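You operate a simulated robot arm through the tools that you are given. There is no shell and no other tool. Be economical: measure what you need, move in short steps, check, and stop when the job is done.

The job below is to be done with a simulated robot arm. You get a single attempt, and the scene is never put back.

## Task
Brush the sand off the plate in the frame with the yellow brush.
Fine: extractor on for it and off after; put the brush back, leave the plate there. Set down upright: what you pick out. What is to be rubbed or washed off counts as gone when no trace of it is left.

The check looks at the end state, three seconds after you hand in, the way a careful person would. Anything else that was tipped, shoved, dropped, spilled or broken makes it a failure.

## Robot
A 6-joint arm with a two-finger parallel gripper, fixed in place. Base frame: the origin is at the foot of the arm, x ahead of it, y to its left, z up; the work surface is at about z = 0.86. Units: m, rad, N and s.
With the tool pointing down near the work surface it reaches from about 0.26 to 0.68 m from the base axis. Its first joint turns from -1.152 to 1.152 rad. Payload 2.9 kg.
The TCP is the grasp point between the finger pads, 0.03 m short of the fingertips. In the tool frame z runs along the fingers and y along their closing line. The gripper opens to 0.11 m. The fingers are 0.02 m wide and 0.01 m thick; the gripper's body (0.048 by 0.112 m) begins 0.055 m behind the TCP.
Orientation is told as [roll, pitch, yaw] about the base's x, y, z axes, in that order, counted from this pose: with the fingers straight down and closing along the base's y, the tool's x points along the base's -x, its y along +y and its z along -z.

## Interface
- The arm moves only by the tool apply_moves. Its argument "moves" is a list of rows, each a list of 3 entries, a list of its own where there are three numbers: the gripper command, from -1 (shut) to 1 (fully open), values between in proportion, then the shift along the tool's x, y, z in units of 20 mm (1.0 is 20 mm), then the turn, a rotation vector about the tool's x, y, z in units of 4 degrees (1.0 is 4 degrees). In form: [[grip, [x, y, z], [wx, wy, wz]], ...]. A call has 1 to 20 rows; each row shifts and turns the commanded pose from where the row before left it, along the tool's axes as they then stand. A call with a number of a shift or a turn outside -1 to 1 is refused whole. Each row takes 0.2 s and may step no farther than 0.05 m and 0.15 rad from the row before; otherwise, or with a gripper value out of range, the whole call is refused. Where a pose cannot be reached the arm comes as near as it can. A force on the tool above 40 N (or 10 N above the force at the start of the call, whichever is more), or a blocked arm, ends the call early, and 0.2 s more pass. The fingers move at their own pace (about 0.108 m/s each) and stop on an object; they squeeze with about 38 N. The grip force told is the motor's: it shows also when the fingers shut on nothing. Time passes only in rows, and 0.2 s behind the last, so rows that do not move let the fingers close. It gives the time, the measured TCP pose, the force on the tool (base axes), the opening and the grip force at its end, in the units of the frame above (readings bear some noise), with the torque about the TCP (base axes, N m) and any sound that the robot's microphone picked up.
- Cameras (640 x 400 px; columns grow to the right, rows downward): "scene" is fixed at [0.0624, 0.4201, 1.4065]; the picture's right is [-0.87, -0.49, 0.00], its down [-0.18, 0.32, -0.93] and it looks along [0.45, -0.81, -0.37] (base axes); focal length 333 px, centre (320, 200). "wrist" rides on the gripper at [0.072, 0.017, -0.103] in the tool frame; the picture's right is [-0.23, 0.97, 0.00], its down [-0.76, -0.18, -0.62] and it looks along [-0.61, -0.14, 0.78] (tool axes); focal length 222 px, centre (320, 200). There is no depth. A picture from a camera that has moved, and an enlarged one, comes with that camera's place and axes in the base frame and with its lens.
- camera(camera): a new picture of that camera. No time passes.
- enlarge(camera, box): a new picture of the part [left, top, right, bottom] of that camera's present view, enlarged. No time passes.
- finish_job(): hands the job in; it is judged then, once.

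Work in short steps. Places have to be worked out from the pictures, the camera data and where the tool is seen: move nearer, look again, correct. Check each grasp and each placing, and mend what went wrong. You have 120 turns and 76 pictures in all, those below and enlarged ones among them. Open the gripper and draw the arm clear of the work before you hand the job in, unless the task says otherwise; then end with one line.

The tools are called after "Call:" by a JSON object that holds its "api" and its "payload". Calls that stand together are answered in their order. apply_moves: Moves the arm, as the interface text tells. Its arguments: {"type":"object","properties":{"moves":{"type":"array","items":{"type":"array"}}},"required":["moves"]} The other tools are called the same way: camera (camera) takes a picture; enlarge (camera, box) takes an enlarged picture of a part of a camera's view; finish_job () hands the job in.

At the start:

```text
clock: 0.0
tool_pos: [0.4528, -0.0739, 1.2146]
tcp_rot: [0.0, 0.0, 0.0]
force: [0.2, 0.8, 0.6]
moment: [-0.03, -0.01, -0.02]
opening: 0.1099
finger_force: 0.1
```

scene: 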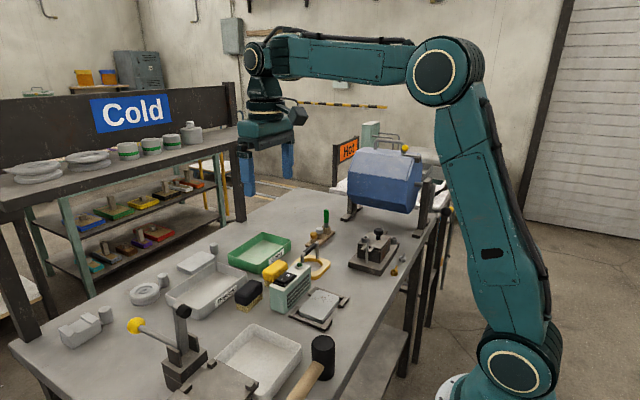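
wrist: 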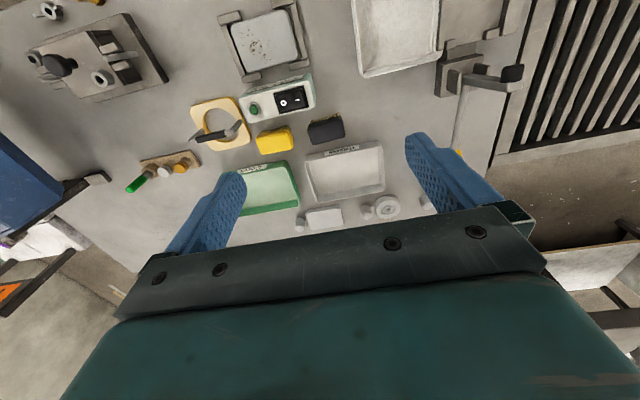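

The wrist view shows a plate in a frame with specks, a switch box with a rocker switch and a green button, a yellow and a dark block, and trays. I'll enlarge these first.

Call:
{"api": "enlarge", "payload": {"camera": "wrist", "box": [180, 0, 420, 150]}}

Call:
{"api": "enlarge", "payload": {"camera": "scene", "box": [220, 220, 380, 340]}}

Call:
{"api": "enlarge", "payload": {"camera": "wrist", "box": [110, 70, 410, 240]}}

```text
2.67 times, centred on (300, 75) of wrist
camera zoom: at [0.3803, -0.0564, 1.319], right [0.23, 0.97, 0.0], down [0.76, -0.18, 0.62], along [0.61, -0.14, -0.78], focal length 592 px, centre (373, 533)
```

zoom: 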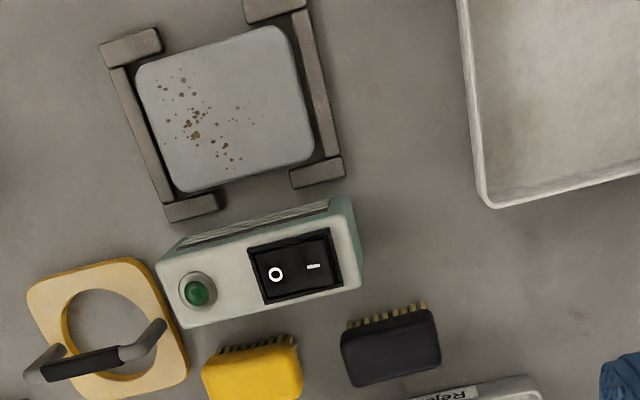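

```text
3.33 times, centred on (300, 280) of scene
camera zoom: at [0.0624, 0.4201, 1.4065], right [-0.87, -0.49, 0.0], down [-0.18, 0.32, -0.93], along [0.45, -0.81, -0.37], focal length 1111 px, centre (387, -67)
```

zoom: 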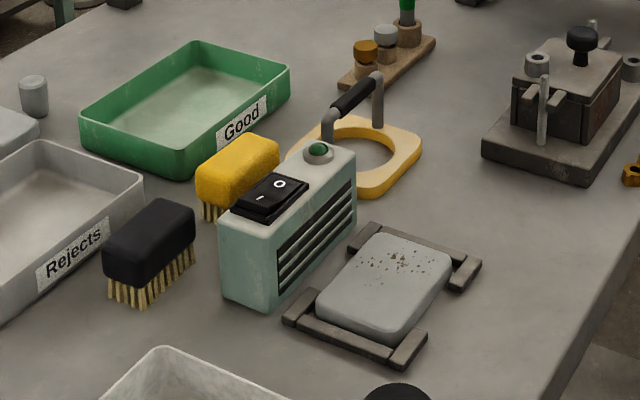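

```text
2.13 times, centred on (260, 155) of wrist
camera zoom: at [0.3803, -0.0564, 1.319], right [0.23, 0.97, 0.0], down [0.76, -0.18, 0.62], along [0.61, -0.14, -0.78], focal length 474 px, centre (448, 296)
```

zoom: 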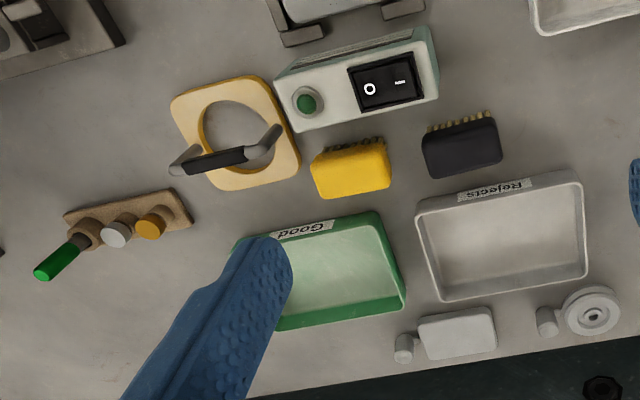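

The brush, bristles down, is near (0.538,-0.184), the rocker switch near (0.465,-0.124,0.936) and the plate near (0.384,-0.145). I'll close the fingers and descend above the "I" side of the rocker for a closer look.

Call:
{"api": "apply_moves", "payload": {"moves": [[-1, [-0.2, -0.4, 1], [0, 0, 0]], [-1, [-0.2, -0.4, 1], [0, 0, 0]], [-1, [-0.2, -0.4, 1], [0, 0, 0]], [-1, [-0.16, -0.4, 1], [0, 0, 0]], [-1, [0, 0, 1], [0, 0, 0]], [-1, [0, 0, 1], [0, 0, 0]], [-1, [0, 0, 1], [0, 0, 0]], [-1, [0, 0, 1], [0, 0, 0]], [-1, [0, 0, 0], [0, 0, 0]]]}}

Call:
{"api": "camera", "payload": {"camera": "wrist"}}

Call:
{"api": "enlarge", "payload": {"camera": "scene", "box": [220, 220, 380, 340]}}

```text
clock: 2.0
tool_pos: [0.4662, -0.1063, 1.0551]
tcp_rot: [0.0, 0.0, -0.002]
force: [-0.2, 0.8, 0.0]
moment: [-0.02, 0.0, 0.0]
opening: 0.0001
finger_force: 37.9
```

```text
70 pictures are left
camera wrist: at [0.3948, -0.0885, 1.1585], right [0.23, 0.97, 0.0], down [0.76, -0.18, 0.62], along [0.61, -0.14, -0.78], focal length 222 px, centre (320, 200)
```

wrist: 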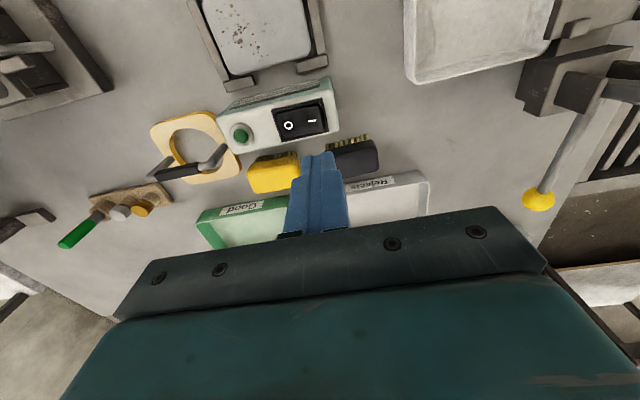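

```text
3.33 times, centred on (300, 280) of scene
camera zoom: at [0.0624, 0.4201, 1.4065], right [-0.87, -0.49, 0.0], down [-0.18, 0.32, -0.93], along [0.45, -0.81, -0.37], focal length 1111 px, centre (387, -67)
```

zoom: 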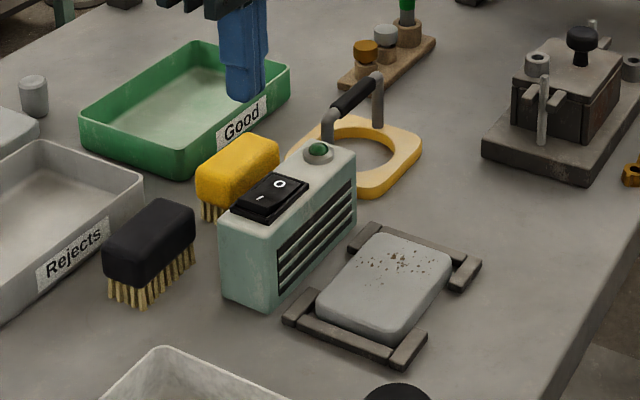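

I need the rocker's tilt state and a sharper position.

Call:
{"api": "enlarge", "payload": {"camera": "wrist", "box": [210, 70, 350, 200]}}

Call:
{"api": "enlarge", "payload": {"camera": "scene", "box": [265, 250, 315, 290]}}

```text
3.08 times, centred on (280, 135) of wrist
camera zoom: at [0.3948, -0.0885, 1.1585], right [0.23, 0.97, 0.0], down [0.76, -0.18, 0.62], along [0.61, -0.14, -0.78], focal length 684 px, centre (443, 400)
```

zoom: 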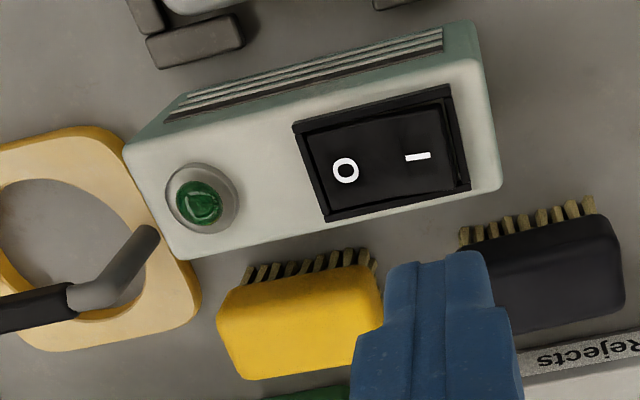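

```text
10.00 times, centred on (290, 270) of scene
camera zoom: at [0.0624, 0.4201, 1.4065], right [-0.87, -0.49, 0.0], down [-0.18, 0.32, -0.93], along [0.45, -0.81, -0.37], focal length 3332 px, centre (620, -500)
```

zoom: 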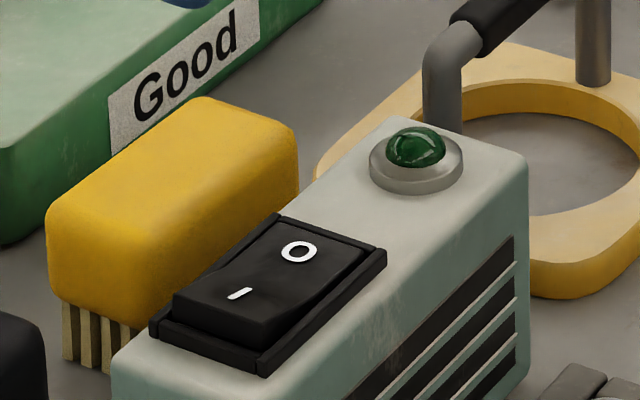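

The raised "I" end shows the extractor is off, and the green dome is an unlit lamp. I'm directly above the I end, at about (0.466,-0.105), so I'll go down to just above it and then press in small steps.

Call:
{"api": "apply_moves", "payload": {"moves": [[-1, [0, 0, 1], [0, 0, 0]], [-1, [0, 0, 1], [0, 0, 0]], [-1, [0, 0, 1], [0, 0, 0]], [-1, [0, 0, 0.6], [0, 0, 0]], [-1, [0, 0, 0], [0, 0, 0]]]}}

Call:
{"api": "enlarge", "payload": {"camera": "scene", "box": [255, 230, 335, 290]}}

Call:
{"api": "enlarge", "payload": {"camera": "wrist", "box": [210, 70, 350, 200]}}

```text
clock: 3.2
tool_pos: [0.4667, -0.1037, 0.984]
tcp_rot: [0.0, 0.0, -0.001]
force: [0.0, -0.1, -0.1]
moment: [-0.01, 0.01, -0.01]
opening: 0.0001
finger_force: 37.9
```

```text
6.67 times, centred on (295, 260) of scene
camera zoom: at [0.0624, 0.4201, 1.4065], right [-0.87, -0.49, 0.0], down [-0.18, 0.32, -0.93], along [0.45, -0.81, -0.37], focal length 2222 px, centre (487, -200)
```

zoom: 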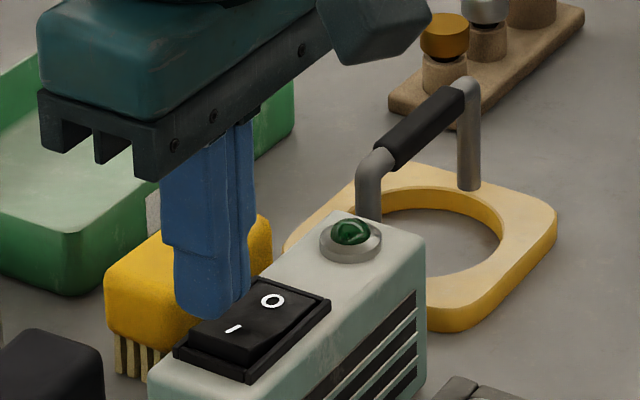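

```text
3.08 times, centred on (280, 135) of wrist
camera zoom: at [0.3948, -0.0875, 1.0877], right [0.23, 0.97, 0.0], down [0.76, -0.18, 0.62], along [0.61, -0.14, -0.78], focal length 684 px, centre (443, 400)
```

zoom: 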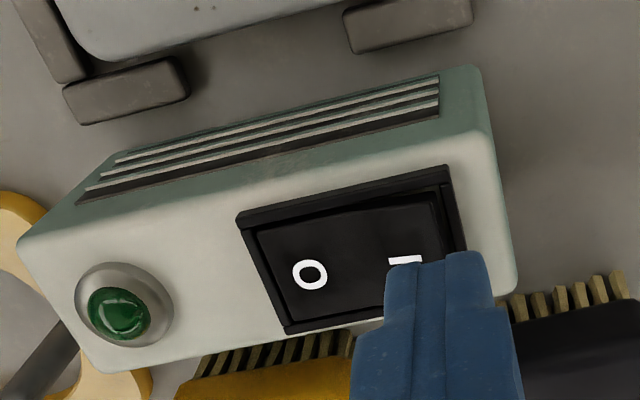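

The tip is over the rocker, slightly past the I end. I'll shift 6 mm toward -y and press down in small steps.

Call:
{"api": "apply_moves", "payload": {"moves": [[-1, [-0.1, -0.3, 0], [0, 0, 0]], [-1, [0, 0, 0.3], [0, 0, 0]], [-1, [0, 0, 0.2], [0, 0, 0]], [-1, [0, 0, 0.15], [0, 0, 0]], [-1, [0, 0, 0.15], [0, 0, 0]], [-1, [0, 0, 0], [0, 0, 0]]]}}

Call:
{"api": "enlarge", "payload": {"camera": "scene", "box": [255, 230, 335, 290]}}

```text
clock: 4.6
tool_pos: [0.4691, -0.1104, 0.9681]
tcp_rot: [-0.001, -0.001, 0.002]
force: [-0.1, -0.6, 0.4]
moment: [0.01, 0.01, 0.0]
opening: 0.0001
finger_force: 37.8
```

```text
6.67 times, centred on (295, 260) of scene
camera zoom: at [0.0624, 0.4201, 1.4065], right [-0.87, -0.49, 0.0], down [-0.18, 0.32, -0.93], along [0.45, -0.81, -0.37], focal length 2222 px, centre (487, -200)
```

zoom: 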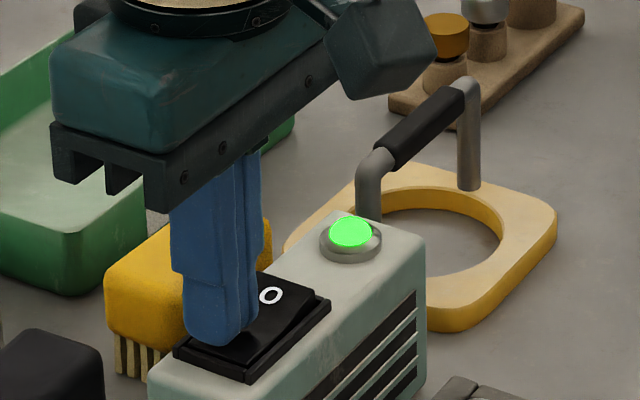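

The lamp is lit, so the extractor is on. I'll rise, open the gripper and move toward the yellow brush to look.

Call:
{"api": "apply_moves", "payload": {"moves": [[-1, [0, 0, -1], [0, 0, 0]], [-1, [0, 0, -1], [0, 0, 0]], [-1, [0, 0, -1], [0, 0, 0]], [-1, [0, 0, -1], [0, 0, 0]], [-1, [0, 0, -1], [0, 0, 0]], [0.5, [-0.4, -1, 0], [0, 0, 0]], [0.5, [-0.4, -1, 0], [0, 0, 0]], [0.5, [-0.4, -1, 0], [0, 0, 0]], [0.5, [-0.4, -0.7, 0], [0, 0, 0]], [0.5, [0, 0, 0], [0, 0, 0]]]}}

Call:
{"api": "camera", "payload": {"camera": "wrist"}}

Call:
{"api": "enlarge", "payload": {"camera": "scene", "box": [235, 220, 355, 310]}}

```text
clock: 6.8
tool_pos: [0.5023, -0.1874, 1.0664]
tcp_rot: [0.0, 0.0, 0.0]
force: [-0.6, -0.2, 0.6]
moment: [0.0, 0.03, -0.01]
opening: 0.0825
finger_force: 0.0
```

```text
63 pictures are left
camera wrist: at [0.4293, -0.1695, 1.1713], right [0.23, 0.97, 0.0], down [0.76, -0.18, 0.62], along [0.61, -0.14, -0.78], focal length 222 px, centre (320, 200)
```

wrist: 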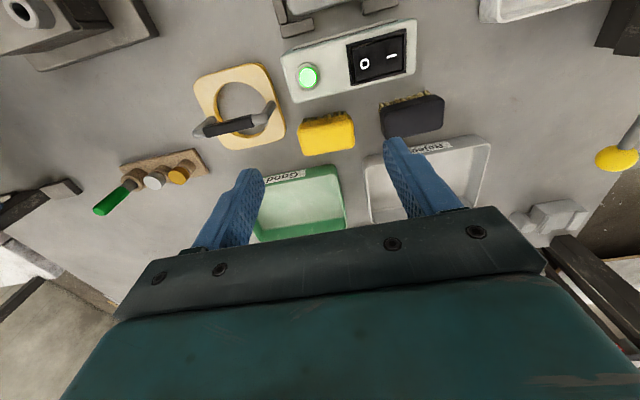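

```text
4.44 times, centred on (295, 265) of scene
camera zoom: at [0.0624, 0.4201, 1.4065], right [-0.87, -0.49, 0.0], down [-0.18, 0.32, -0.93], along [0.45, -0.81, -0.37], focal length 1481 px, centre (431, -89)
```

zoom: 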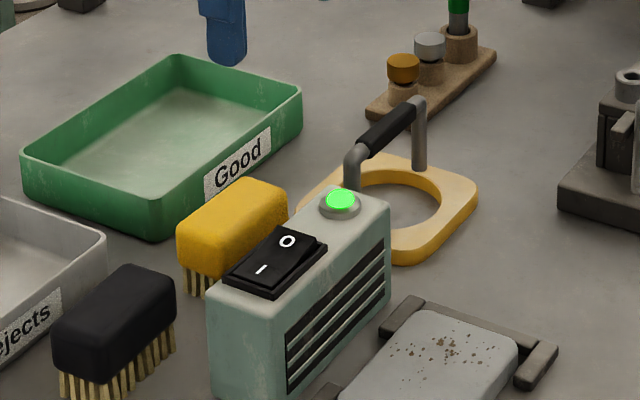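

Call:
{"api": "enlarge", "payload": {"camera": "wrist", "box": [260, 70, 400, 190]}}

```text
3.33 times, centred on (330, 130) of wrist
camera zoom: at [0.4293, -0.1695, 1.1713], right [0.23, 0.97, 0.0], down [0.76, -0.18, 0.62], along [0.61, -0.14, -0.78], focal length 740 px, centre (287, 433)
```

zoom: 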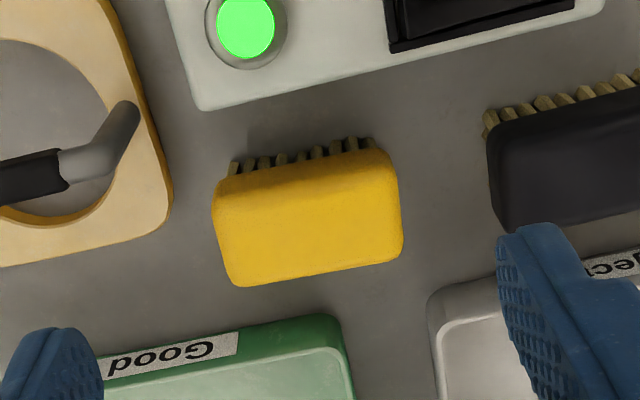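

The brush sits square to the base axes, centred near (0.543,-0.187). Its body is about 0.068 by 0.04 m, with z from about 0.877 to 0.907. I'll move over it, go down to 0.95 and check the straddle.

Call:
{"api": "apply_moves", "payload": {"moves": [[0.55, [-1, 0, 0], [0, 0, 0]], [0.55, [-1, 0.04, 0], [0, 0, 0]], [0.55, [0, 0, 1], [0, 0, 0]], [0.55, [0, 0, 1], [0, 0, 0]], [0.55, [0, 0, 1], [0, 0, 0]], [0.55, [0, 0, 1], [0, 0, 0]], [0.55, [0, 0, 1], [0, 0, 0]], [0.55, [0, 0, 0], [0, 0, 0]]]}}

Call:
{"api": "enlarge", "payload": {"camera": "wrist", "box": [180, 60, 480, 240]}}

Call:
{"api": "enlarge", "payload": {"camera": "scene", "box": [235, 220, 335, 295]}}

```text
clock: 8.6
tool_pos: [0.5423, -0.1834, 0.967]
tcp_rot: [0.0, 0.0, -0.002]
force: [-0.1, 1.0, 0.2]
moment: [-0.01, 0.0, -0.01]
opening: 0.0852
finger_force: 0.1
```

```text
2.13 times, centred on (330, 150) of wrist
camera zoom: at [0.4698, -0.1671, 1.0706], right [0.23, 0.97, 0.0], down [0.76, -0.18, 0.62], along [0.61, -0.14, -0.78], focal length 474 px, centre (299, 307)
```

zoom: 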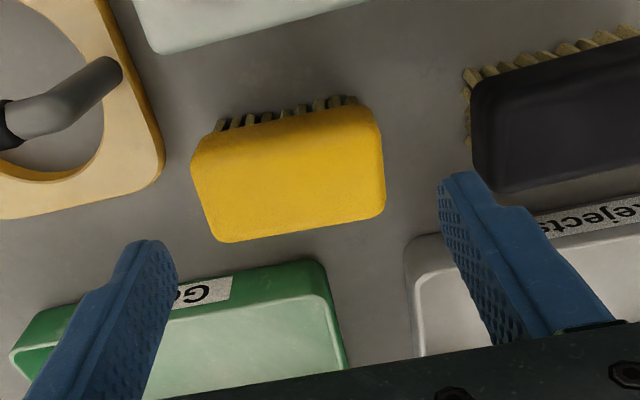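

```text
5.33 times, centred on (285, 258) of scene
camera zoom: at [0.0624, 0.4201, 1.4065], right [-0.87, -0.49, 0.0], down [-0.18, 0.32, -0.93], along [0.45, -0.81, -0.37], focal length 1777 px, centre (507, -107)
```

zoom: 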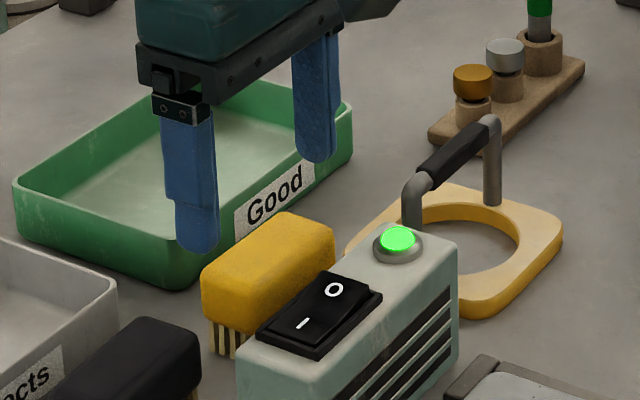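

The estimate now is a centre of (0.542,-0.187). I'll shift 3 mm toward -y, go down to TCP z of about 0.911 and close.

Call:
{"api": "apply_moves", "payload": {"moves": [[0.55, [0, -0.17, 0.6], [0, 0, 0]], [0.55, [0, 0, 0.8], [0, 0, 0]], [0.55, [0, 0, 0.8], [0, 0, 0]], [0.55, [0, 0, 0.6], [0, 0, 0]], [0.55, [0, 0, 0], [0, 0, 0]]]}}

Call:
{"api": "enlarge", "payload": {"camera": "scene", "box": [235, 220, 335, 295]}}

Call:
{"api": "enlarge", "payload": {"camera": "wrist", "box": [180, 60, 480, 240]}}

```text
clock: 9.8
tool_pos: [0.5419, -0.1881, 0.9112]
tcp_rot: [-0.001, 0.0, 0.0]
force: [0.3, 0.8, 0.1]
moment: [-0.01, 0.01, 0.0]
opening: 0.0852
finger_force: 0.1
```

```text
5.33 times, centred on (285, 258) of scene
camera zoom: at [0.0624, 0.4201, 1.4065], right [-0.87, -0.49, 0.0], down [-0.18, 0.32, -0.93], along [0.45, -0.81, -0.37], focal length 1777 px, centre (507, -107)
```

zoom: 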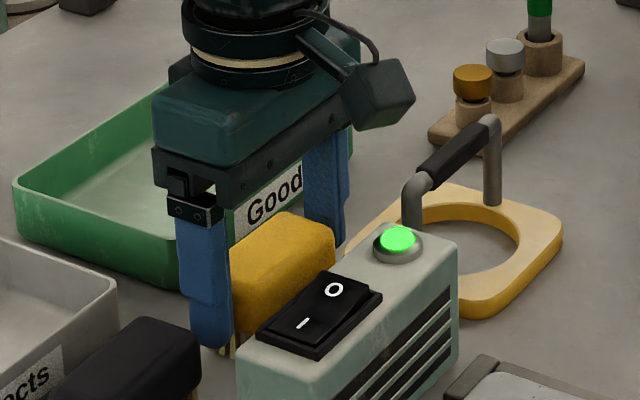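

```text
2.13 times, centred on (330, 150) of wrist
camera zoom: at [0.4693, -0.1713, 1.0151], right [0.23, 0.97, 0.0], down [0.76, -0.18, 0.62], along [0.61, -0.14, -0.78], focal length 474 px, centre (299, 307)
```

zoom: 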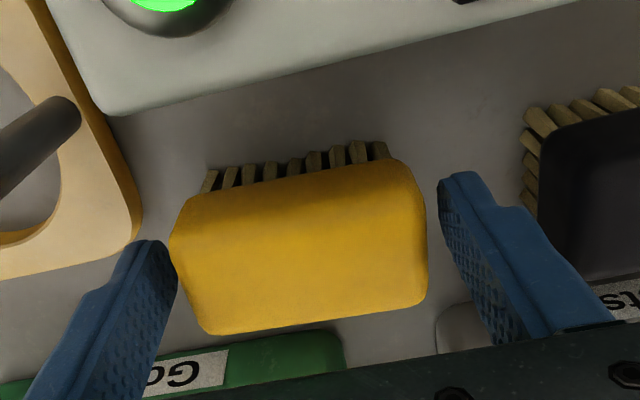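

The fingers straddle the brush evenly, so I'll close on it.

Call:
{"api": "apply_moves", "payload": {"moves": [[0.3, [0, 0, 0], [0, 0, 0]], [0.2, [0, 0, 0], [0, 0, 0]], [0, [0, 0, 0], [0, 0, 0]], [-0.2, [0, 0, 0], [0, 0, 0]], [-0.2, [0, 0, 0], [0, 0, 0]]]}}

Call:
{"api": "enlarge", "payload": {"camera": "wrist", "box": [180, 60, 480, 240]}}

```text
clock: 11.0
tool_pos: [0.5419, -0.1884, 0.9112]
tcp_rot: [0.001, 0.0, -0.003]
force: [-0.4, -0.8, 0.5]
moment: [0.03, -0.02, 0.02]
opening: 0.0695
finger_force: 37.7
```

```text
2.13 times, centred on (330, 150) of wrist
camera zoom: at [0.4694, -0.1712, 1.0153], right [0.23, 0.97, 0.0], down [0.76, -0.18, 0.62], along [0.61, -0.14, -0.78], focal length 474 px, centre (299, 307)
```

zoom: 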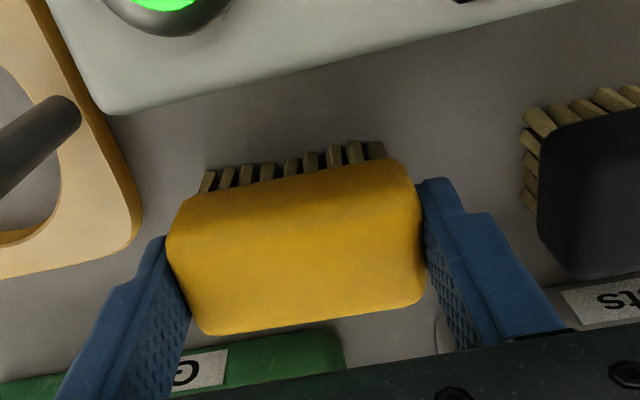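

Gripped at 0.0695 m. I'll lift 0.13 m straight up, then carry the brush over the plate.

Call:
{"api": "apply_moves", "payload": {"moves": [[-0.2, [0, 0, -0.5], [0, 0, 0]], [-0.2, [0, 0, -1], [0, 0, 0]], [-0.2, [0, 0, -1], [0, 0, 0]], [-0.2, [0, 0, -1], [0, 0, 0]], [-0.2, [0, 0, -1], [0, 0, 0]], [-0.2, [0, 0, -1], [0, 0, 0]], [-0.2, [0, 0, -1], [0, 0, 0]], [-0.2, [1, 0.2, 0], [0, 0, 0]], [-0.2, [1, 0.2, 0], [0, 0, 0]], [-0.2, [1, 0.2, 0], [0, 0, 0]], [-0.2, [1, 0.2, 0], [0, 0, 0]], [-0.2, [1, 0.2, 0], [0, 0, 0]], [-0.2, [1, 0.2, 0], [0, 0, 0]], [-0.2, [1, 0.2, 0], [0, 0, 0]], [-0.2, [0.75, 0, 0], [0, 0, 0]], [-0.2, [0, 0, 0], [0, 0, 0]]]}}

Call:
{"api": "enlarge", "payload": {"camera": "scene", "box": [235, 205, 395, 325]}}

Call:
{"api": "camera", "payload": {"camera": "wrist"}}

```text
clock: 14.4
tool_pos: [0.3869, -0.1602, 1.0411]
tcp_rot: [0.002, 0.001, 0.0]
force: [-0.2, -0.4, -0.5]
moment: [-0.01, 0.01, 0.0]
opening: 0.0695
finger_force: 38.1
```

```text
3.33 times, centred on (315, 265) of scene
camera zoom: at [0.0624, 0.4201, 1.4065], right [-0.87, -0.49, 0.0], down [-0.18, 0.32, -0.93], along [0.45, -0.81, -0.37], focal length 1111 px, centre (337, -17)
```

zoom: 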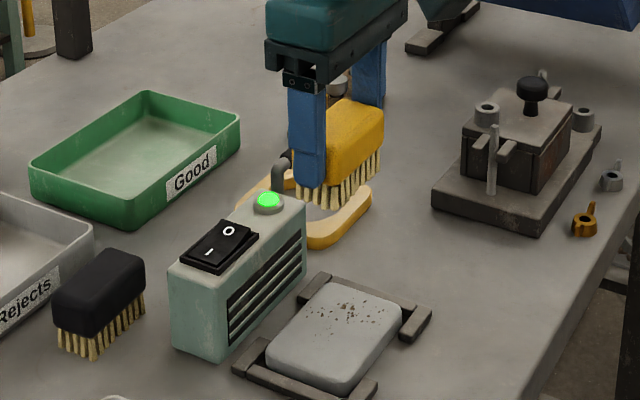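

```text
54 pictures are left
camera wrist: at [0.3148, -0.1431, 1.1451], right [0.23, 0.97, 0.0], down [0.76, -0.18, 0.62], along [0.61, -0.14, -0.78], focal length 222 px, centre (320, 200)
```

wrist: 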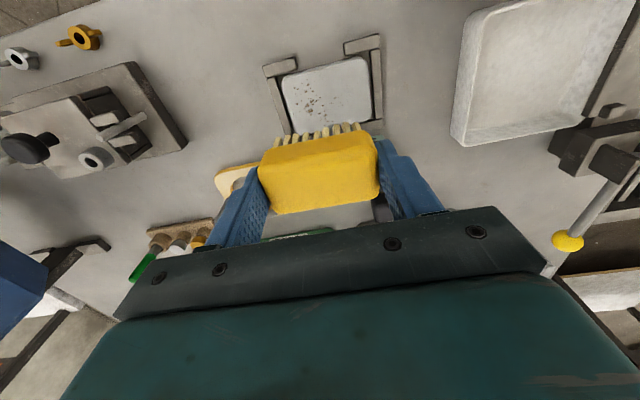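

The brush is held level. I'll measure the plate from this viewpoint.

Call:
{"api": "enlarge", "payload": {"camera": "wrist", "box": [240, 20, 400, 140]}}

```text
3.33 times, centred on (320, 80) of wrist
camera zoom: at [0.3148, -0.1431, 1.1451], right [0.23, 0.97, 0.0], down [0.76, -0.18, 0.62], along [0.61, -0.14, -0.78], focal length 740 px, centre (320, 600)
```

zoom: 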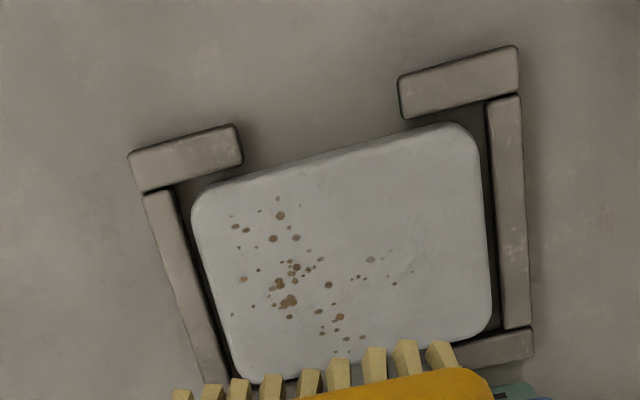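

The plate spans x 0.352 to 0.418 and y -0.194 to -0.102, with its top at about z 0.878. The sand runs from y -0.192 to -0.125. I'll lower the brush at x of about 0.371 to just above contact, which I expect at TCP z of about 0.928.

Call:
{"api": "apply_moves", "payload": {"moves": [[-0.2, [0.8, 0, 1], [0, 0, 0]], [-0.2, [0, 0, 1], [0, 0, 0]], [-0.2, [0, 0, 1], [0, 0, 0]], [-0.2, [0, 0, 1], [0, 0, 0]], [-0.2, [0, 0, 1], [0, 0, 0]], [-0.2, [0, 0, 0.3], [0, 0, 0]], [-0.2, [0, 0, 0], [0, 0, 0]]]}}

Call:
{"api": "enlarge", "payload": {"camera": "scene", "box": [255, 235, 375, 325]}}

```text
clock: 16.0
tool_pos: [0.3706, -0.1604, 0.9336]
tcp_rot: [0.0, 0.0, 0.001]
force: [0.6, 0.6, -0.9]
moment: [-0.01, 0.01, 0.0]
opening: 0.0696
finger_force: 38.0
```

```text
4.44 times, centred on (315, 280) of scene
camera zoom: at [0.0624, 0.4201, 1.4065], right [-0.87, -0.49, 0.0], down [-0.18, 0.32, -0.93], along [0.45, -0.81, -0.37], focal length 1481 px, centre (342, -156)
```

zoom: 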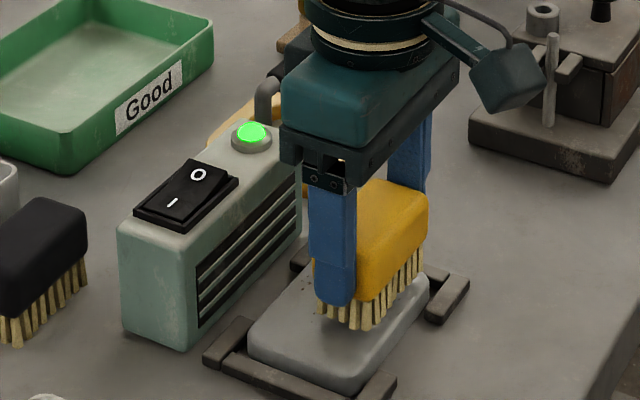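

The bristles hover just above the plate, clear of the frame. I'll lower in fine steps until the force shows contact.

Call:
{"api": "apply_moves", "payload": {"moves": [[-0.2, [0, 0, 0.1], [0, 0, 0]], [-0.2, [0, 0, 0.1], [0, 0, 0]], [-0.2, [0, 0, 0], [0, 0, 0]]]}}

Call:
{"api": "apply_moves", "payload": {"moves": [[-0.2, [0, 0, 0.1], [0, 0, 0]], [-0.2, [0, 0, 0], [0, 0, 0]]]}}

```text
clock: 16.8
tool_pos: [0.3718, -0.1602, 0.9307]
tcp_rot: [0.0, -0.001, -0.001]
force: [0.4, -0.9, -1.6]
moment: [-0.01, 0.02, 0.0]
opening: 0.0692
finger_force: 38.1
```

```text
clock: 17.4
tool_pos: [0.3721, -0.1597, 0.9298]
tcp_rot: [0.001, 0.0, -0.002]
force: [-0.2, 0.2, -0.7]
moment: [0.01, -0.01, 0.01]
opening: 0.0694
finger_force: 38.3
```

No contact yet, so I'll continue down.

Call:
{"api": "apply_moves", "payload": {"moves": [[-0.2, [0, 0, 0.1], [0, 0, 0]], [-0.2, [0, 0, 0], [0, 0, 0]]]}}

Call:
{"api": "apply_moves", "payload": {"moves": [[-0.2, [0, 0, 0.1], [0, 0, 0]], [-0.2, [0, 0, 0], [0, 0, 0]]]}}

Call:
{"api": "enlarge", "payload": {"camera": "scene", "box": [290, 250, 370, 310]}}

```text
clock: 18.0
tool_pos: [0.3707, -0.1606, 0.9273]
tcp_rot: [0.001, 0.0, 0.0]
force: [-0.9, 0.4, 6.0]
moment: [-0.01, 0.08, -0.03]
opening: 0.0692
finger_force: 37.7
```

```text
clock: 18.6
tool_pos: [0.3724, -0.1605, 0.9262]
tcp_rot: [-0.002, -0.006, 0.001]
force: [-2.4, 2.1, 31.6]
moment: [0.13, 0.06, -0.14]
opening: 0.0698
finger_force: 38.4
```

```text
6.67 times, centred on (330, 280) of scene
camera zoom: at [0.0619, 0.4203, 1.4065], right [-0.87, -0.49, 0.0], down [-0.18, 0.32, -0.93], along [0.45, -0.81, -0.37], focal length 2222 px, centre (253, -333)
```

zoom: 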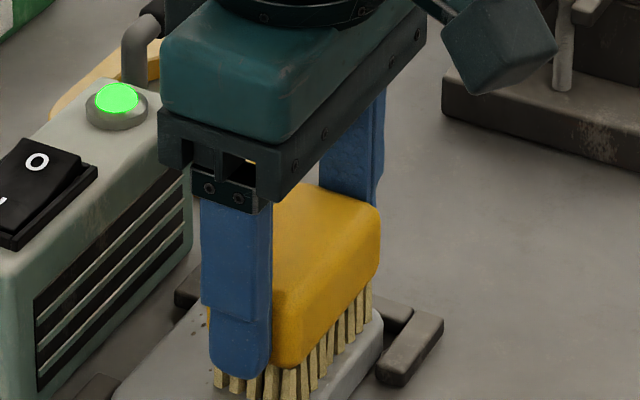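

Contact came at TCP z of about 0.927, and the press is already stiff at 31 N. I'll ease off to about 6 N and sweep gently toward the extractor.

Call:
{"api": "apply_moves", "payload": {"moves": [[-0.2, [0, 0, -0.09], [0, 0, 0]], [-0.2, [-0.3, 0, 0], [0, 0, 0]], [-0.2, [-0.3, 0, 0], [0, 0, 0]], [-0.2, [-0.3, 0, 0], [0, 0, 0]], [-0.2, [-0.3, 0, 0], [0, 0, 0]], [-0.2, [-0.3, 0, 0], [0, 0, 0]], [-0.2, [-0.3, 0, 0], [0, 0, 0]], [-0.2, [0, 0, 0], [0, 0, 0]]]}}

Call:
{"api": "enlarge", "payload": {"camera": "scene", "box": [270, 250, 370, 325]}}

Call:
{"api": "enlarge", "payload": {"camera": "wrist", "box": [200, 0, 440, 180]}}

```text
clock: 20.4
tool_pos: [0.4069, -0.1603, 0.9268]
tcp_rot: [-0.001, 0.0, 0.0]
force: [-0.2, 0.0, -1.1]
moment: [-0.01, 0.02, 0.0]
opening: 0.0696
finger_force: 38.8
```

```text
5.33 times, centred on (320, 288) of scene
camera zoom: at [0.0624, 0.4201, 1.4065], right [-0.87, -0.49, 0.0], down [-0.18, 0.32, -0.93], along [0.45, -0.81, -0.37], focal length 1777 px, centre (320, -267)
```

zoom: 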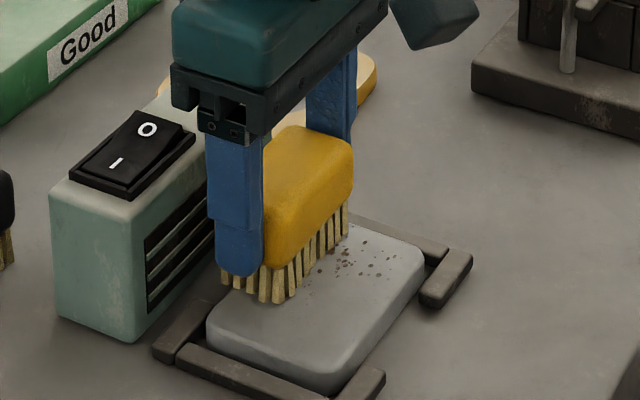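

```text
2.22 times, centred on (320, 90) of wrist
camera zoom: at [0.3348, -0.1427, 1.0305], right [0.23, 0.97, 0.0], down [0.76, -0.18, 0.62], along [0.61, -0.14, -0.78], focal length 494 px, centre (320, 444)
```

zoom: 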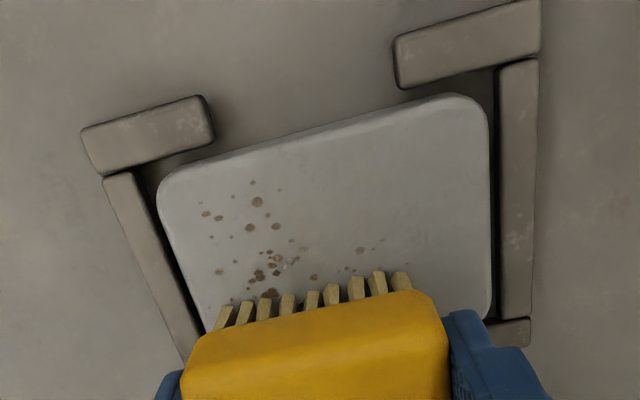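

The sand is only partly affected and contact was lost (force about zero). I'll lower 1 mm and stroke back while watching the force.

Call:
{"api": "apply_moves", "payload": {"moves": [[-0.2, [0, 0, 0.06], [0, 0, 0]], [-0.2, [0, 0, 0], [0, 0, 0]]]}}

Call:
{"api": "apply_moves", "payload": {"moves": [[-0.2, [0.3, 0, 0], [0, 0, 0]], [-0.2, [0.3, 0, 0], [0, 0, 0]], [-0.2, [0.3, 0, 0], [0, 0, 0]]]}}

Call:
{"api": "apply_moves", "payload": {"moves": [[-0.2, [0.3, 0, 0], [0, 0, 0]], [-0.2, [0.3, 0, 0], [0, 0, 0]], [-0.2, [0.3, 0, 0], [0, 0, 0]]]}}

```text
clock: 21.0
tool_pos: [0.4074, -0.1602, 0.9276]
tcp_rot: [0.001, -0.001, -0.001]
force: [-0.8, -1.4, 6.1]
moment: [-0.1, -0.01, -0.02]
opening: 0.0692
finger_force: 38.2
```

```text
clock: 21.8
tool_pos: [0.3895, -0.1584, 0.9257]
tcp_rot: [0.0, -0.001, 0.0]
force: [2.3, 0.6, 4.0]
moment: [-0.05, -0.16, 0.09]
opening: 0.0696
finger_force: 37.5
```

```text
clock: 22.6
tool_pos: [0.3721, -0.1586, 0.926]
tcp_rot: [-0.004, -0.005, 0.0]
force: [5.8, 0.0, 16.1]
moment: [0.11, -0.35, -0.03]
opening: 0.069
finger_force: 38.1
```

There is now steady rubbing contact at 4 to 16 N. I'll do several strokes, shifting slightly in y each time.

Call:
{"api": "apply_moves", "payload": {"moves": [[-0.2, [-0.4, 0, 0], [0, 0, 0]], [-0.2, [-0.4, 0, 0], [0, 0, 0]], [-0.2, [-0.4, 0, 0], [0, 0, 0]], [-0.2, [-0.4, 0, 0], [0, 0, 0]], [-0.2, [-0.2, -0.2, 0], [0, 0, 0]], [-0.2, [0.4, 0, 0], [0, 0, 0]], [-0.2, [0.4, 0, 0], [0, 0, 0]], [-0.2, [0.4, 0, 0], [0, 0, 0]], [-0.2, [0.4, 0, 0], [0, 0, 0]], [-0.2, [0.3, 0, 0], [0, 0, 0]], [-0.2, [-0.4, 0, 0], [0, 0, 0]], [-0.2, [-0.4, 0, 0], [0, 0, 0]], [-0.2, [-0.4, 0, 0], [0, 0, 0]], [-0.2, [-0.4, 0, 0], [0, 0, 0]], [-0.2, [-0.3, 0, 0], [0, 0, 0]]]}}

Call:
{"api": "enlarge", "payload": {"camera": "wrist", "box": [200, 0, 440, 180]}}

Call:
{"api": "enlarge", "payload": {"camera": "scene", "box": [270, 250, 370, 325]}}

```text
clock: 25.8
tool_pos: [0.4059, -0.1633, 0.9259]
tcp_rot: [0.0, -0.001, -0.001]
force: [-5.3, -0.9, 15.2]
moment: [-0.02, 0.07, -0.01]
opening: 0.0694
finger_force: 37.9
```

```text
2.22 times, centred on (320, 90) of wrist
camera zoom: at [0.334, -0.1469, 1.0297], right [0.23, 0.97, 0.0], down [0.76, -0.18, 0.62], along [0.61, -0.14, -0.78], focal length 494 px, centre (320, 444)
```

zoom: 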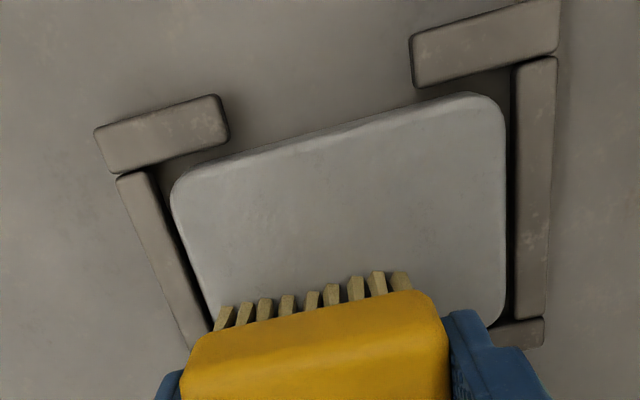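

```text
5.33 times, centred on (320, 288) of scene
camera zoom: at [0.062, 0.4201, 1.4065], right [-0.87, -0.49, 0.0], down [-0.18, 0.32, -0.93], along [0.45, -0.81, -0.37], focal length 1777 px, centre (320, -267)
```

zoom: 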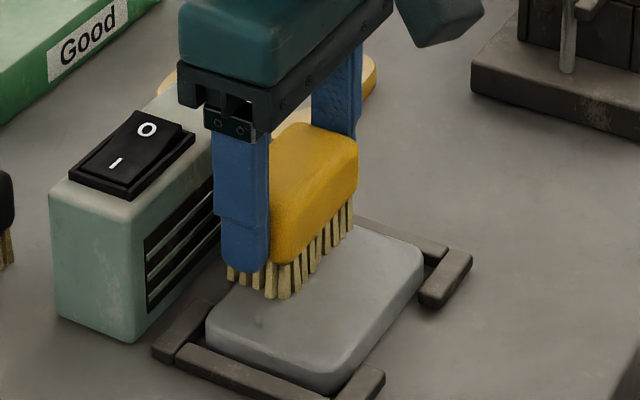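

The exposed area is clean. I'll do one more pair of strokes further toward +y, then lift and inspect the whole plate.

Call:
{"api": "apply_moves", "payload": {"moves": [[-0.2, [0, 0, -0.4], [0, 0, 0]], [-0.2, [0, 0.7, 0], [0, 0, 0]], [-0.2, [0, 0.7, 0], [0, 0, 0]], [-0.2, [0, 0, 0.4], [0, 0, 0]], [-0.2, [0.4, 0, 0], [0, 0, 0]], [-0.2, [0.4, 0, 0], [0, 0, 0]], [-0.2, [0.4, 0, 0], [0, 0, 0]], [-0.2, [0.4, 0, 0], [0, 0, 0]], [-0.2, [-0.4, 0, 0], [0, 0, 0]], [-0.2, [-0.4, 0, 0], [0, 0, 0]], [-0.2, [-0.4, 0, 0], [0, 0, 0]], [-0.2, [-0.4, 0, 0], [0, 0, 0]], [-0.2, [0, 0, -1], [0, 0, 0]], [-0.2, [0, 0, -1], [0, 0, 0]], [-0.2, [0, 0, -1], [0, 0, 0]], [-0.2, [0, 0, -1], [0, 0, 0]], [-0.2, [0, 0, -1], [0, 0, 0]], [-0.2, [0, 0, -0.7], [0, 0, 0]], [-0.2, [0, 0, 0], [0, 0, 0]]]}}

Call:
{"api": "enlarge", "payload": {"camera": "wrist", "box": [240, 0, 400, 120]}}

Call:
{"api": "enlarge", "payload": {"camera": "scene", "box": [270, 250, 370, 325]}}

```text
clock: 29.8
tool_pos: [0.4069, -0.137, 1.0409]
tcp_rot: [-0.002, 0.0, -0.001]
force: [0.4, -0.4, -1.1]
moment: [-0.01, -0.02, -0.02]
opening: 0.0694
finger_force: 37.3
```

```text
3.33 times, centred on (320, 60) of wrist
camera zoom: at [0.3347, -0.1198, 1.1443], right [0.23, 0.97, 0.0], down [0.76, -0.18, 0.62], along [0.61, -0.14, -0.78], focal length 740 px, centre (320, 667)
```

zoom: 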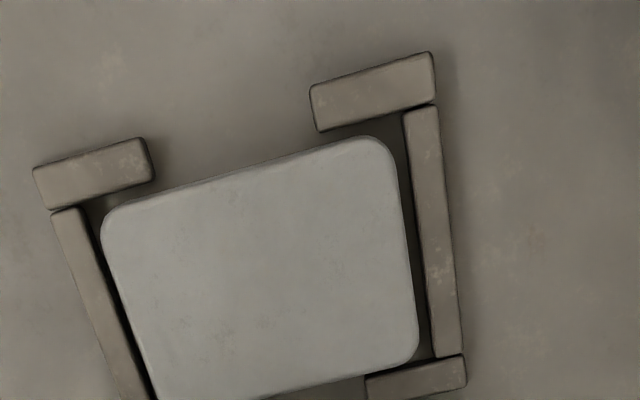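

```text
5.33 times, centred on (320, 288) of scene
camera zoom: at [0.0624, 0.4201, 1.4065], right [-0.87, -0.49, 0.0], down [-0.18, 0.32, -0.93], along [0.45, -0.81, -0.37], focal length 1777 px, centre (320, -267)
```

zoom: 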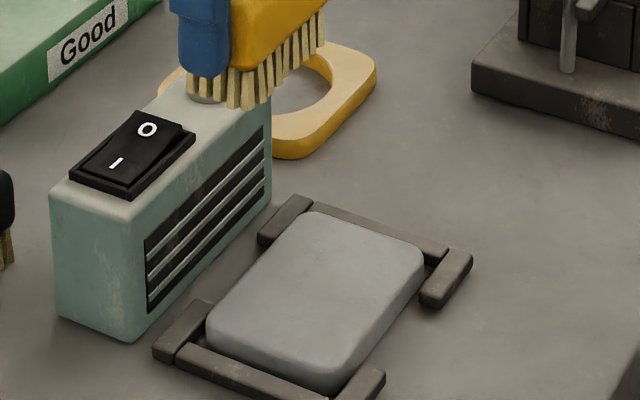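

The plate is clean and still in its frame. I'll carry the brush back over its original place at (0.542,-0.188) and lower it close to the table.

Call:
{"api": "apply_moves", "payload": {"moves": [[-0.2, [-1, -0.4, 0], [0, 0, 0]], [-0.2, [-1, -0.4, 0], [0, 0, 0]], [-0.2, [-1, -0.4, 0], [0, 0, 0]], [-0.2, [-1, -0.4, 0], [0, 0, 0]], [-0.2, [-1, -0.4, 0], [0, 0, 0]], [-0.2, [-1, -0.4, 0], [0, 0, 0]], [-0.2, [-0.75, -0.15, 0], [0, 0, 0]], [-0.2, [0, 0, 1], [0, 0, 0]], [-0.2, [0, 0, 1], [0, 0, 0]], [-0.2, [0, 0, 1], [0, 0, 0]], [-0.2, [0, 0, 1], [0, 0, 0]], [-0.2, [0, 0, 1], [0, 0, 0]], [-0.2, [0, 0, 1], [0, 0, 0]], [-0.2, [0, 0, 0], [0, 0, 0]]]}}

Call:
{"api": "enlarge", "payload": {"camera": "scene", "box": [235, 220, 335, 295]}}

Call:
{"api": "enlarge", "payload": {"camera": "wrist", "box": [180, 60, 480, 240]}}

```text
clock: 32.8
tool_pos: [0.5423, -0.1868, 0.9188]
tcp_rot: [-0.001, 0.0, 0.0]
force: [0.2, 0.2, -1.8]
moment: [-0.04, 0.0, -0.03]
opening: 0.0696
finger_force: 37.8
```

```text
5.33 times, centred on (285, 258) of scene
camera zoom: at [0.0624, 0.4201, 1.4065], right [-0.87, -0.49, 0.0], down [-0.18, 0.32, -0.93], along [0.45, -0.81, -0.37], focal length 1777 px, centre (507, -107)
```

zoom: 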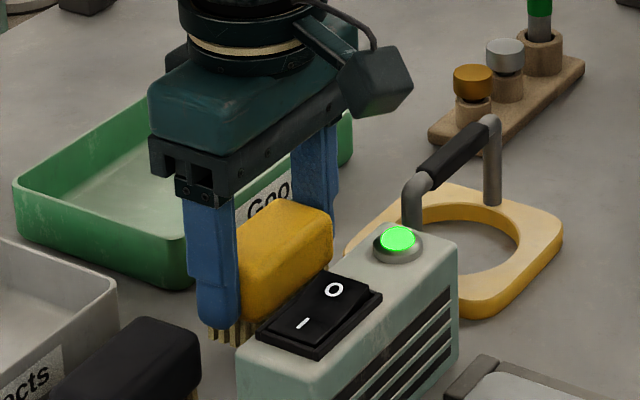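

```text
2.13 times, centred on (330, 150) of wrist
camera zoom: at [0.4692, -0.1695, 1.0222], right [0.23, 0.97, 0.0], down [0.76, -0.18, 0.62], along [0.61, -0.14, -0.78], focal length 474 px, centre (299, 307)
```

zoom: 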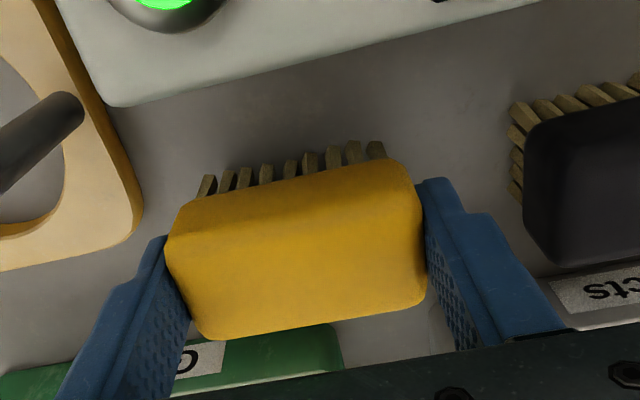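

The brush is 7 to 8 mm above the table at its original spot. I'll lower in fine steps to contact.

Call:
{"api": "apply_moves", "payload": {"moves": [[-0.2, [0, -0.05, 0.2], [0, 0, 0]], [-0.2, [0, 0, 0.1], [0, 0, 0]], [-0.2, [0, 0, 0], [0, 0, 0]]]}}

Call:
{"api": "apply_moves", "payload": {"moves": [[-0.2, [0, 0, 0.06], [0, 0, 0]], [-0.2, [0, 0, 0], [0, 0, 0]]]}}

```text
clock: 33.6
tool_pos: [0.5411, -0.1869, 0.9139]
tcp_rot: [0.0, 0.0, 0.0]
force: [-0.2, 0.1, -0.2]
moment: [-0.01, -0.03, 0.0]
opening: 0.0696
finger_force: 38.1
```

```text
clock: 34.2
tool_pos: [0.5426, -0.188, 0.913]
tcp_rot: [-0.001, 0.0, -0.001]
force: [-0.2, -0.2, -0.3]
moment: [-0.01, 0.0, 0.0]
opening: 0.0694
finger_force: 38.0
```

Call:
{"api": "apply_moves", "payload": {"moves": [[-0.2, [0, 0, 0.06], [0, 0, 0]], [-0.2, [0, 0, 0], [0, 0, 0]]]}}

Call:
{"api": "apply_moves", "payload": {"moves": [[-0.2, [0, 0, 0.05], [0, 0, 0]], [-0.2, [0, 0, 0], [0, 0, 0]]]}}

```text
clock: 34.8
tool_pos: [0.542, -0.1877, 0.9112]
tcp_rot: [0.0, 0.001, 0.0]
force: [-0.4, -0.2, -1.2]
moment: [-0.01, -0.01, -0.03]
opening: 0.0694
finger_force: 37.8
```

```text
clock: 35.4
tool_pos: [0.5414, -0.1875, 0.9099]
tcp_rot: [0.0, 0.0, -0.001]
force: [0.4, 0.4, -0.2]
moment: [0.02, -0.03, 0.0]
opening: 0.0694
finger_force: 38.0
```

No contact yet; the brush has slid up slightly in the grip. I'll keep lowering in 1 mm steps.

Call:
{"api": "apply_moves", "payload": {"moves": [[-0.2, [0, 0, 0.05], [0, 0, 0]], [-0.2, [0, 0, 0], [0, 0, 0]]]}}

Call:
{"api": "apply_moves", "payload": {"moves": [[-0.2, [0, 0, 0.04], [0, 0, 0]], [-0.2, [0, 0, 0], [0, 0, 0]]]}}

```text
clock: 36.0
tool_pos: [0.542, -0.1873, 0.9105]
tcp_rot: [0.0, -0.002, 0.001]
force: [-2.4, 0.4, 6.1]
moment: [0.07, -0.01, 0.05]
opening: 0.0694
finger_force: 38.1
```

```text
clock: 36.6
tool_pos: [0.5423, -0.1879, 0.9105]
tcp_rot: [0.001, -0.002, 0.0]
force: [-5.6, 3.9, 19.5]
moment: [0.25, 0.11, 0.06]
opening: 0.0692
finger_force: 38.1
```

The brush stands on the table. I'll ease off 1.5 mm, open to the earlier width and rise.

Call:
{"api": "apply_moves", "payload": {"moves": [[-0.2, [0, 0, -0.07], [0, 0, 0]], [0.3, [0, 0, 0], [0, 0, 0]], [0.55, [0, 0, 0], [0, 0, 0]], [0.55, [0, 0, 0], [0, 0, 0]], [0.55, [0, 0, -0.5], [0, 0, 0]], [0.55, [0, 0, -1], [0, 0, 0]], [0.55, [0, 0, -1], [0, 0, 0]], [0.55, [0, 0, -1], [0, 0, 0]], [0.55, [0, 0, -1], [0, 0, 0]], [0.55, [0, 0, -1], [0, 0, 0]], [0.55, [0, 0, 0], [0, 0, 0]]]}}

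Call:
{"api": "enlarge", "payload": {"camera": "scene", "box": [220, 220, 380, 340]}}

```text
clock: 39.0
tool_pos: [0.5424, -0.1888, 1.0201]
tcp_rot: [0.002, 0.003, 0.002]
force: [-1.4, 0.3, -1.2]
moment: [-0.01, 0.01, -0.02]
opening: 0.0851
finger_force: 0.1
```

```text
3.33 times, centred on (300, 280) of scene
camera zoom: at [0.0624, 0.4201, 1.4065], right [-0.87, -0.49, 0.0], down [-0.18, 0.32, -0.93], along [0.45, -0.81, -0.37], focal length 1111 px, centre (387, -67)
```

zoom: 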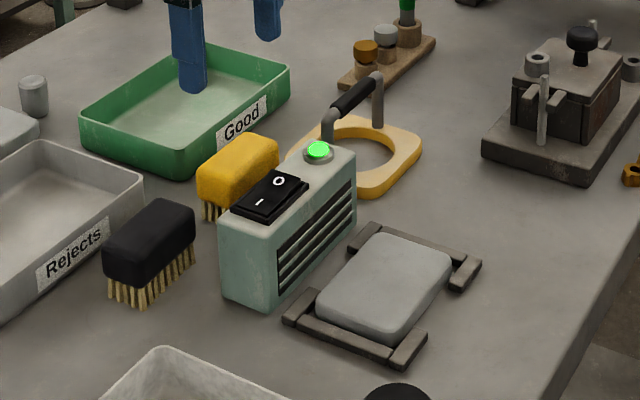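

The brush is back upright and the plate is clean. Next I'll close the fingers, move above the O end of the rocker at about (0.467,-0.141), and go down to just above it.

Call:
{"api": "apply_moves", "payload": {"moves": [[-1, [0.8, 0.47, 0], [0, 0, 0]], [-1, [0.8, 0.47, 0], [0, 0, 0]], [-1, [0.8, 0.47, 0], [0, 0, 0]], [-1, [0.8, 0.47, 0], [0, 0, 0]], [-1, [0.57, 0.47, 0], [0, 0, 0]], [-1, [0, 0, 1], [0, 0, 0]], [-1, [0, 0, 0.8], [0, 0, 0]], [-1, [0, 0, 0], [0, 0, 0]]]}}

Call:
{"api": "enlarge", "payload": {"camera": "wrist", "box": [210, 70, 370, 200]}}

Call:
{"api": "enlarge", "payload": {"camera": "scene", "box": [255, 230, 335, 290]}}

```text
clock: 40.8
tool_pos: [0.4677, -0.1405, 0.9837]
tcp_rot: [-0.001, 0.0, -0.001]
force: [0.4, 0.1, -0.1]
moment: [0.0, 0.02, 0.01]
opening: 0.0
finger_force: 37.2
```

```text
3.08 times, centred on (290, 135) of wrist
camera zoom: at [0.3949, -0.1236, 1.0873], right [0.23, 0.97, 0.0], down [0.76, -0.18, 0.62], along [0.61, -0.14, -0.78], focal length 684 px, centre (412, 400)
```

zoom: 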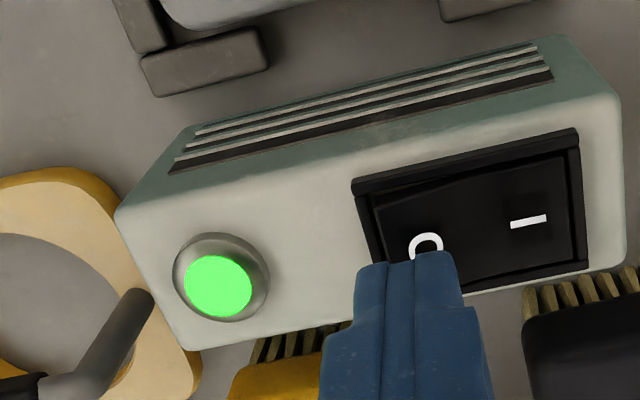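

```text
6.67 times, centred on (295, 260) of scene
camera zoom: at [0.0624, 0.4201, 1.4065], right [-0.87, -0.49, 0.0], down [-0.18, 0.32, -0.93], along [0.45, -0.81, -0.37], focal length 2222 px, centre (487, -200)
```

zoom: 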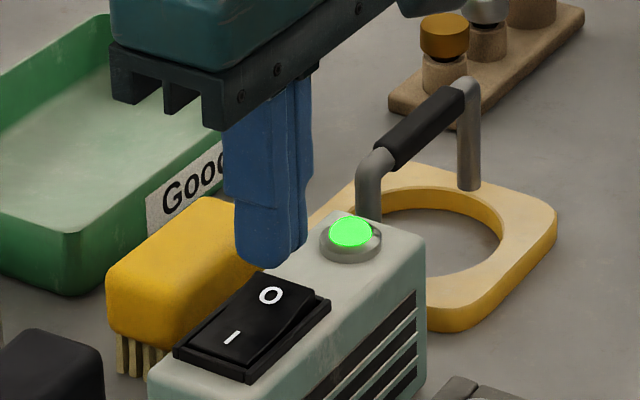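

The finger is slightly near the bezel, so I'll shift 3 mm toward +y and press down as before.

Call:
{"api": "apply_moves", "payload": {"moves": [[-1, [0, 0.15, 0], [0, 0, 0]], [-1, [0, 0, 0.3], [0, 0, 0]], [-1, [0, 0, 0.2], [0, 0, 0]], [-1, [0, 0, 0.15], [0, 0, 0]], [-1, [0, 0, 0.15], [0, 0, 0]], [-1, [0, 0, 0], [0, 0, 0]]]}}

Call:
{"api": "enlarge", "payload": {"camera": "scene", "box": [255, 230, 335, 290]}}

```text
clock: 42.2
tool_pos: [0.466, -0.1381, 0.9679]
tcp_rot: [0.001, -0.001, -0.001]
force: [-1.2, -2.2, 2.1]
moment: [-0.03, 0.02, -0.01]
opening: 0.0001
finger_force: 37.3
```

```text
6.67 times, centred on (295, 260) of scene
camera zoom: at [0.0623, 0.42, 1.4065], right [-0.87, -0.49, 0.0], down [-0.18, 0.32, -0.93], along [0.45, -0.81, -0.37], focal length 2222 px, centre (487, -200)
```

zoom: 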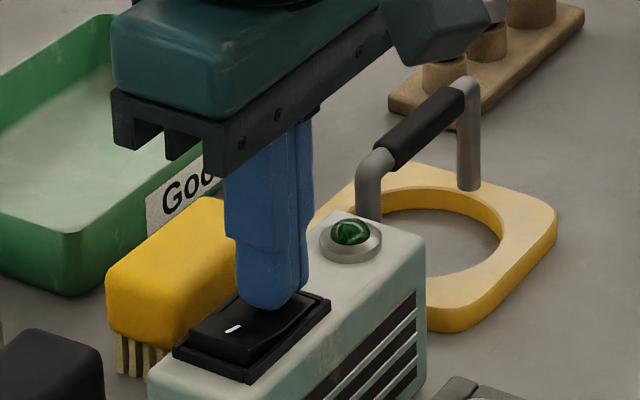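

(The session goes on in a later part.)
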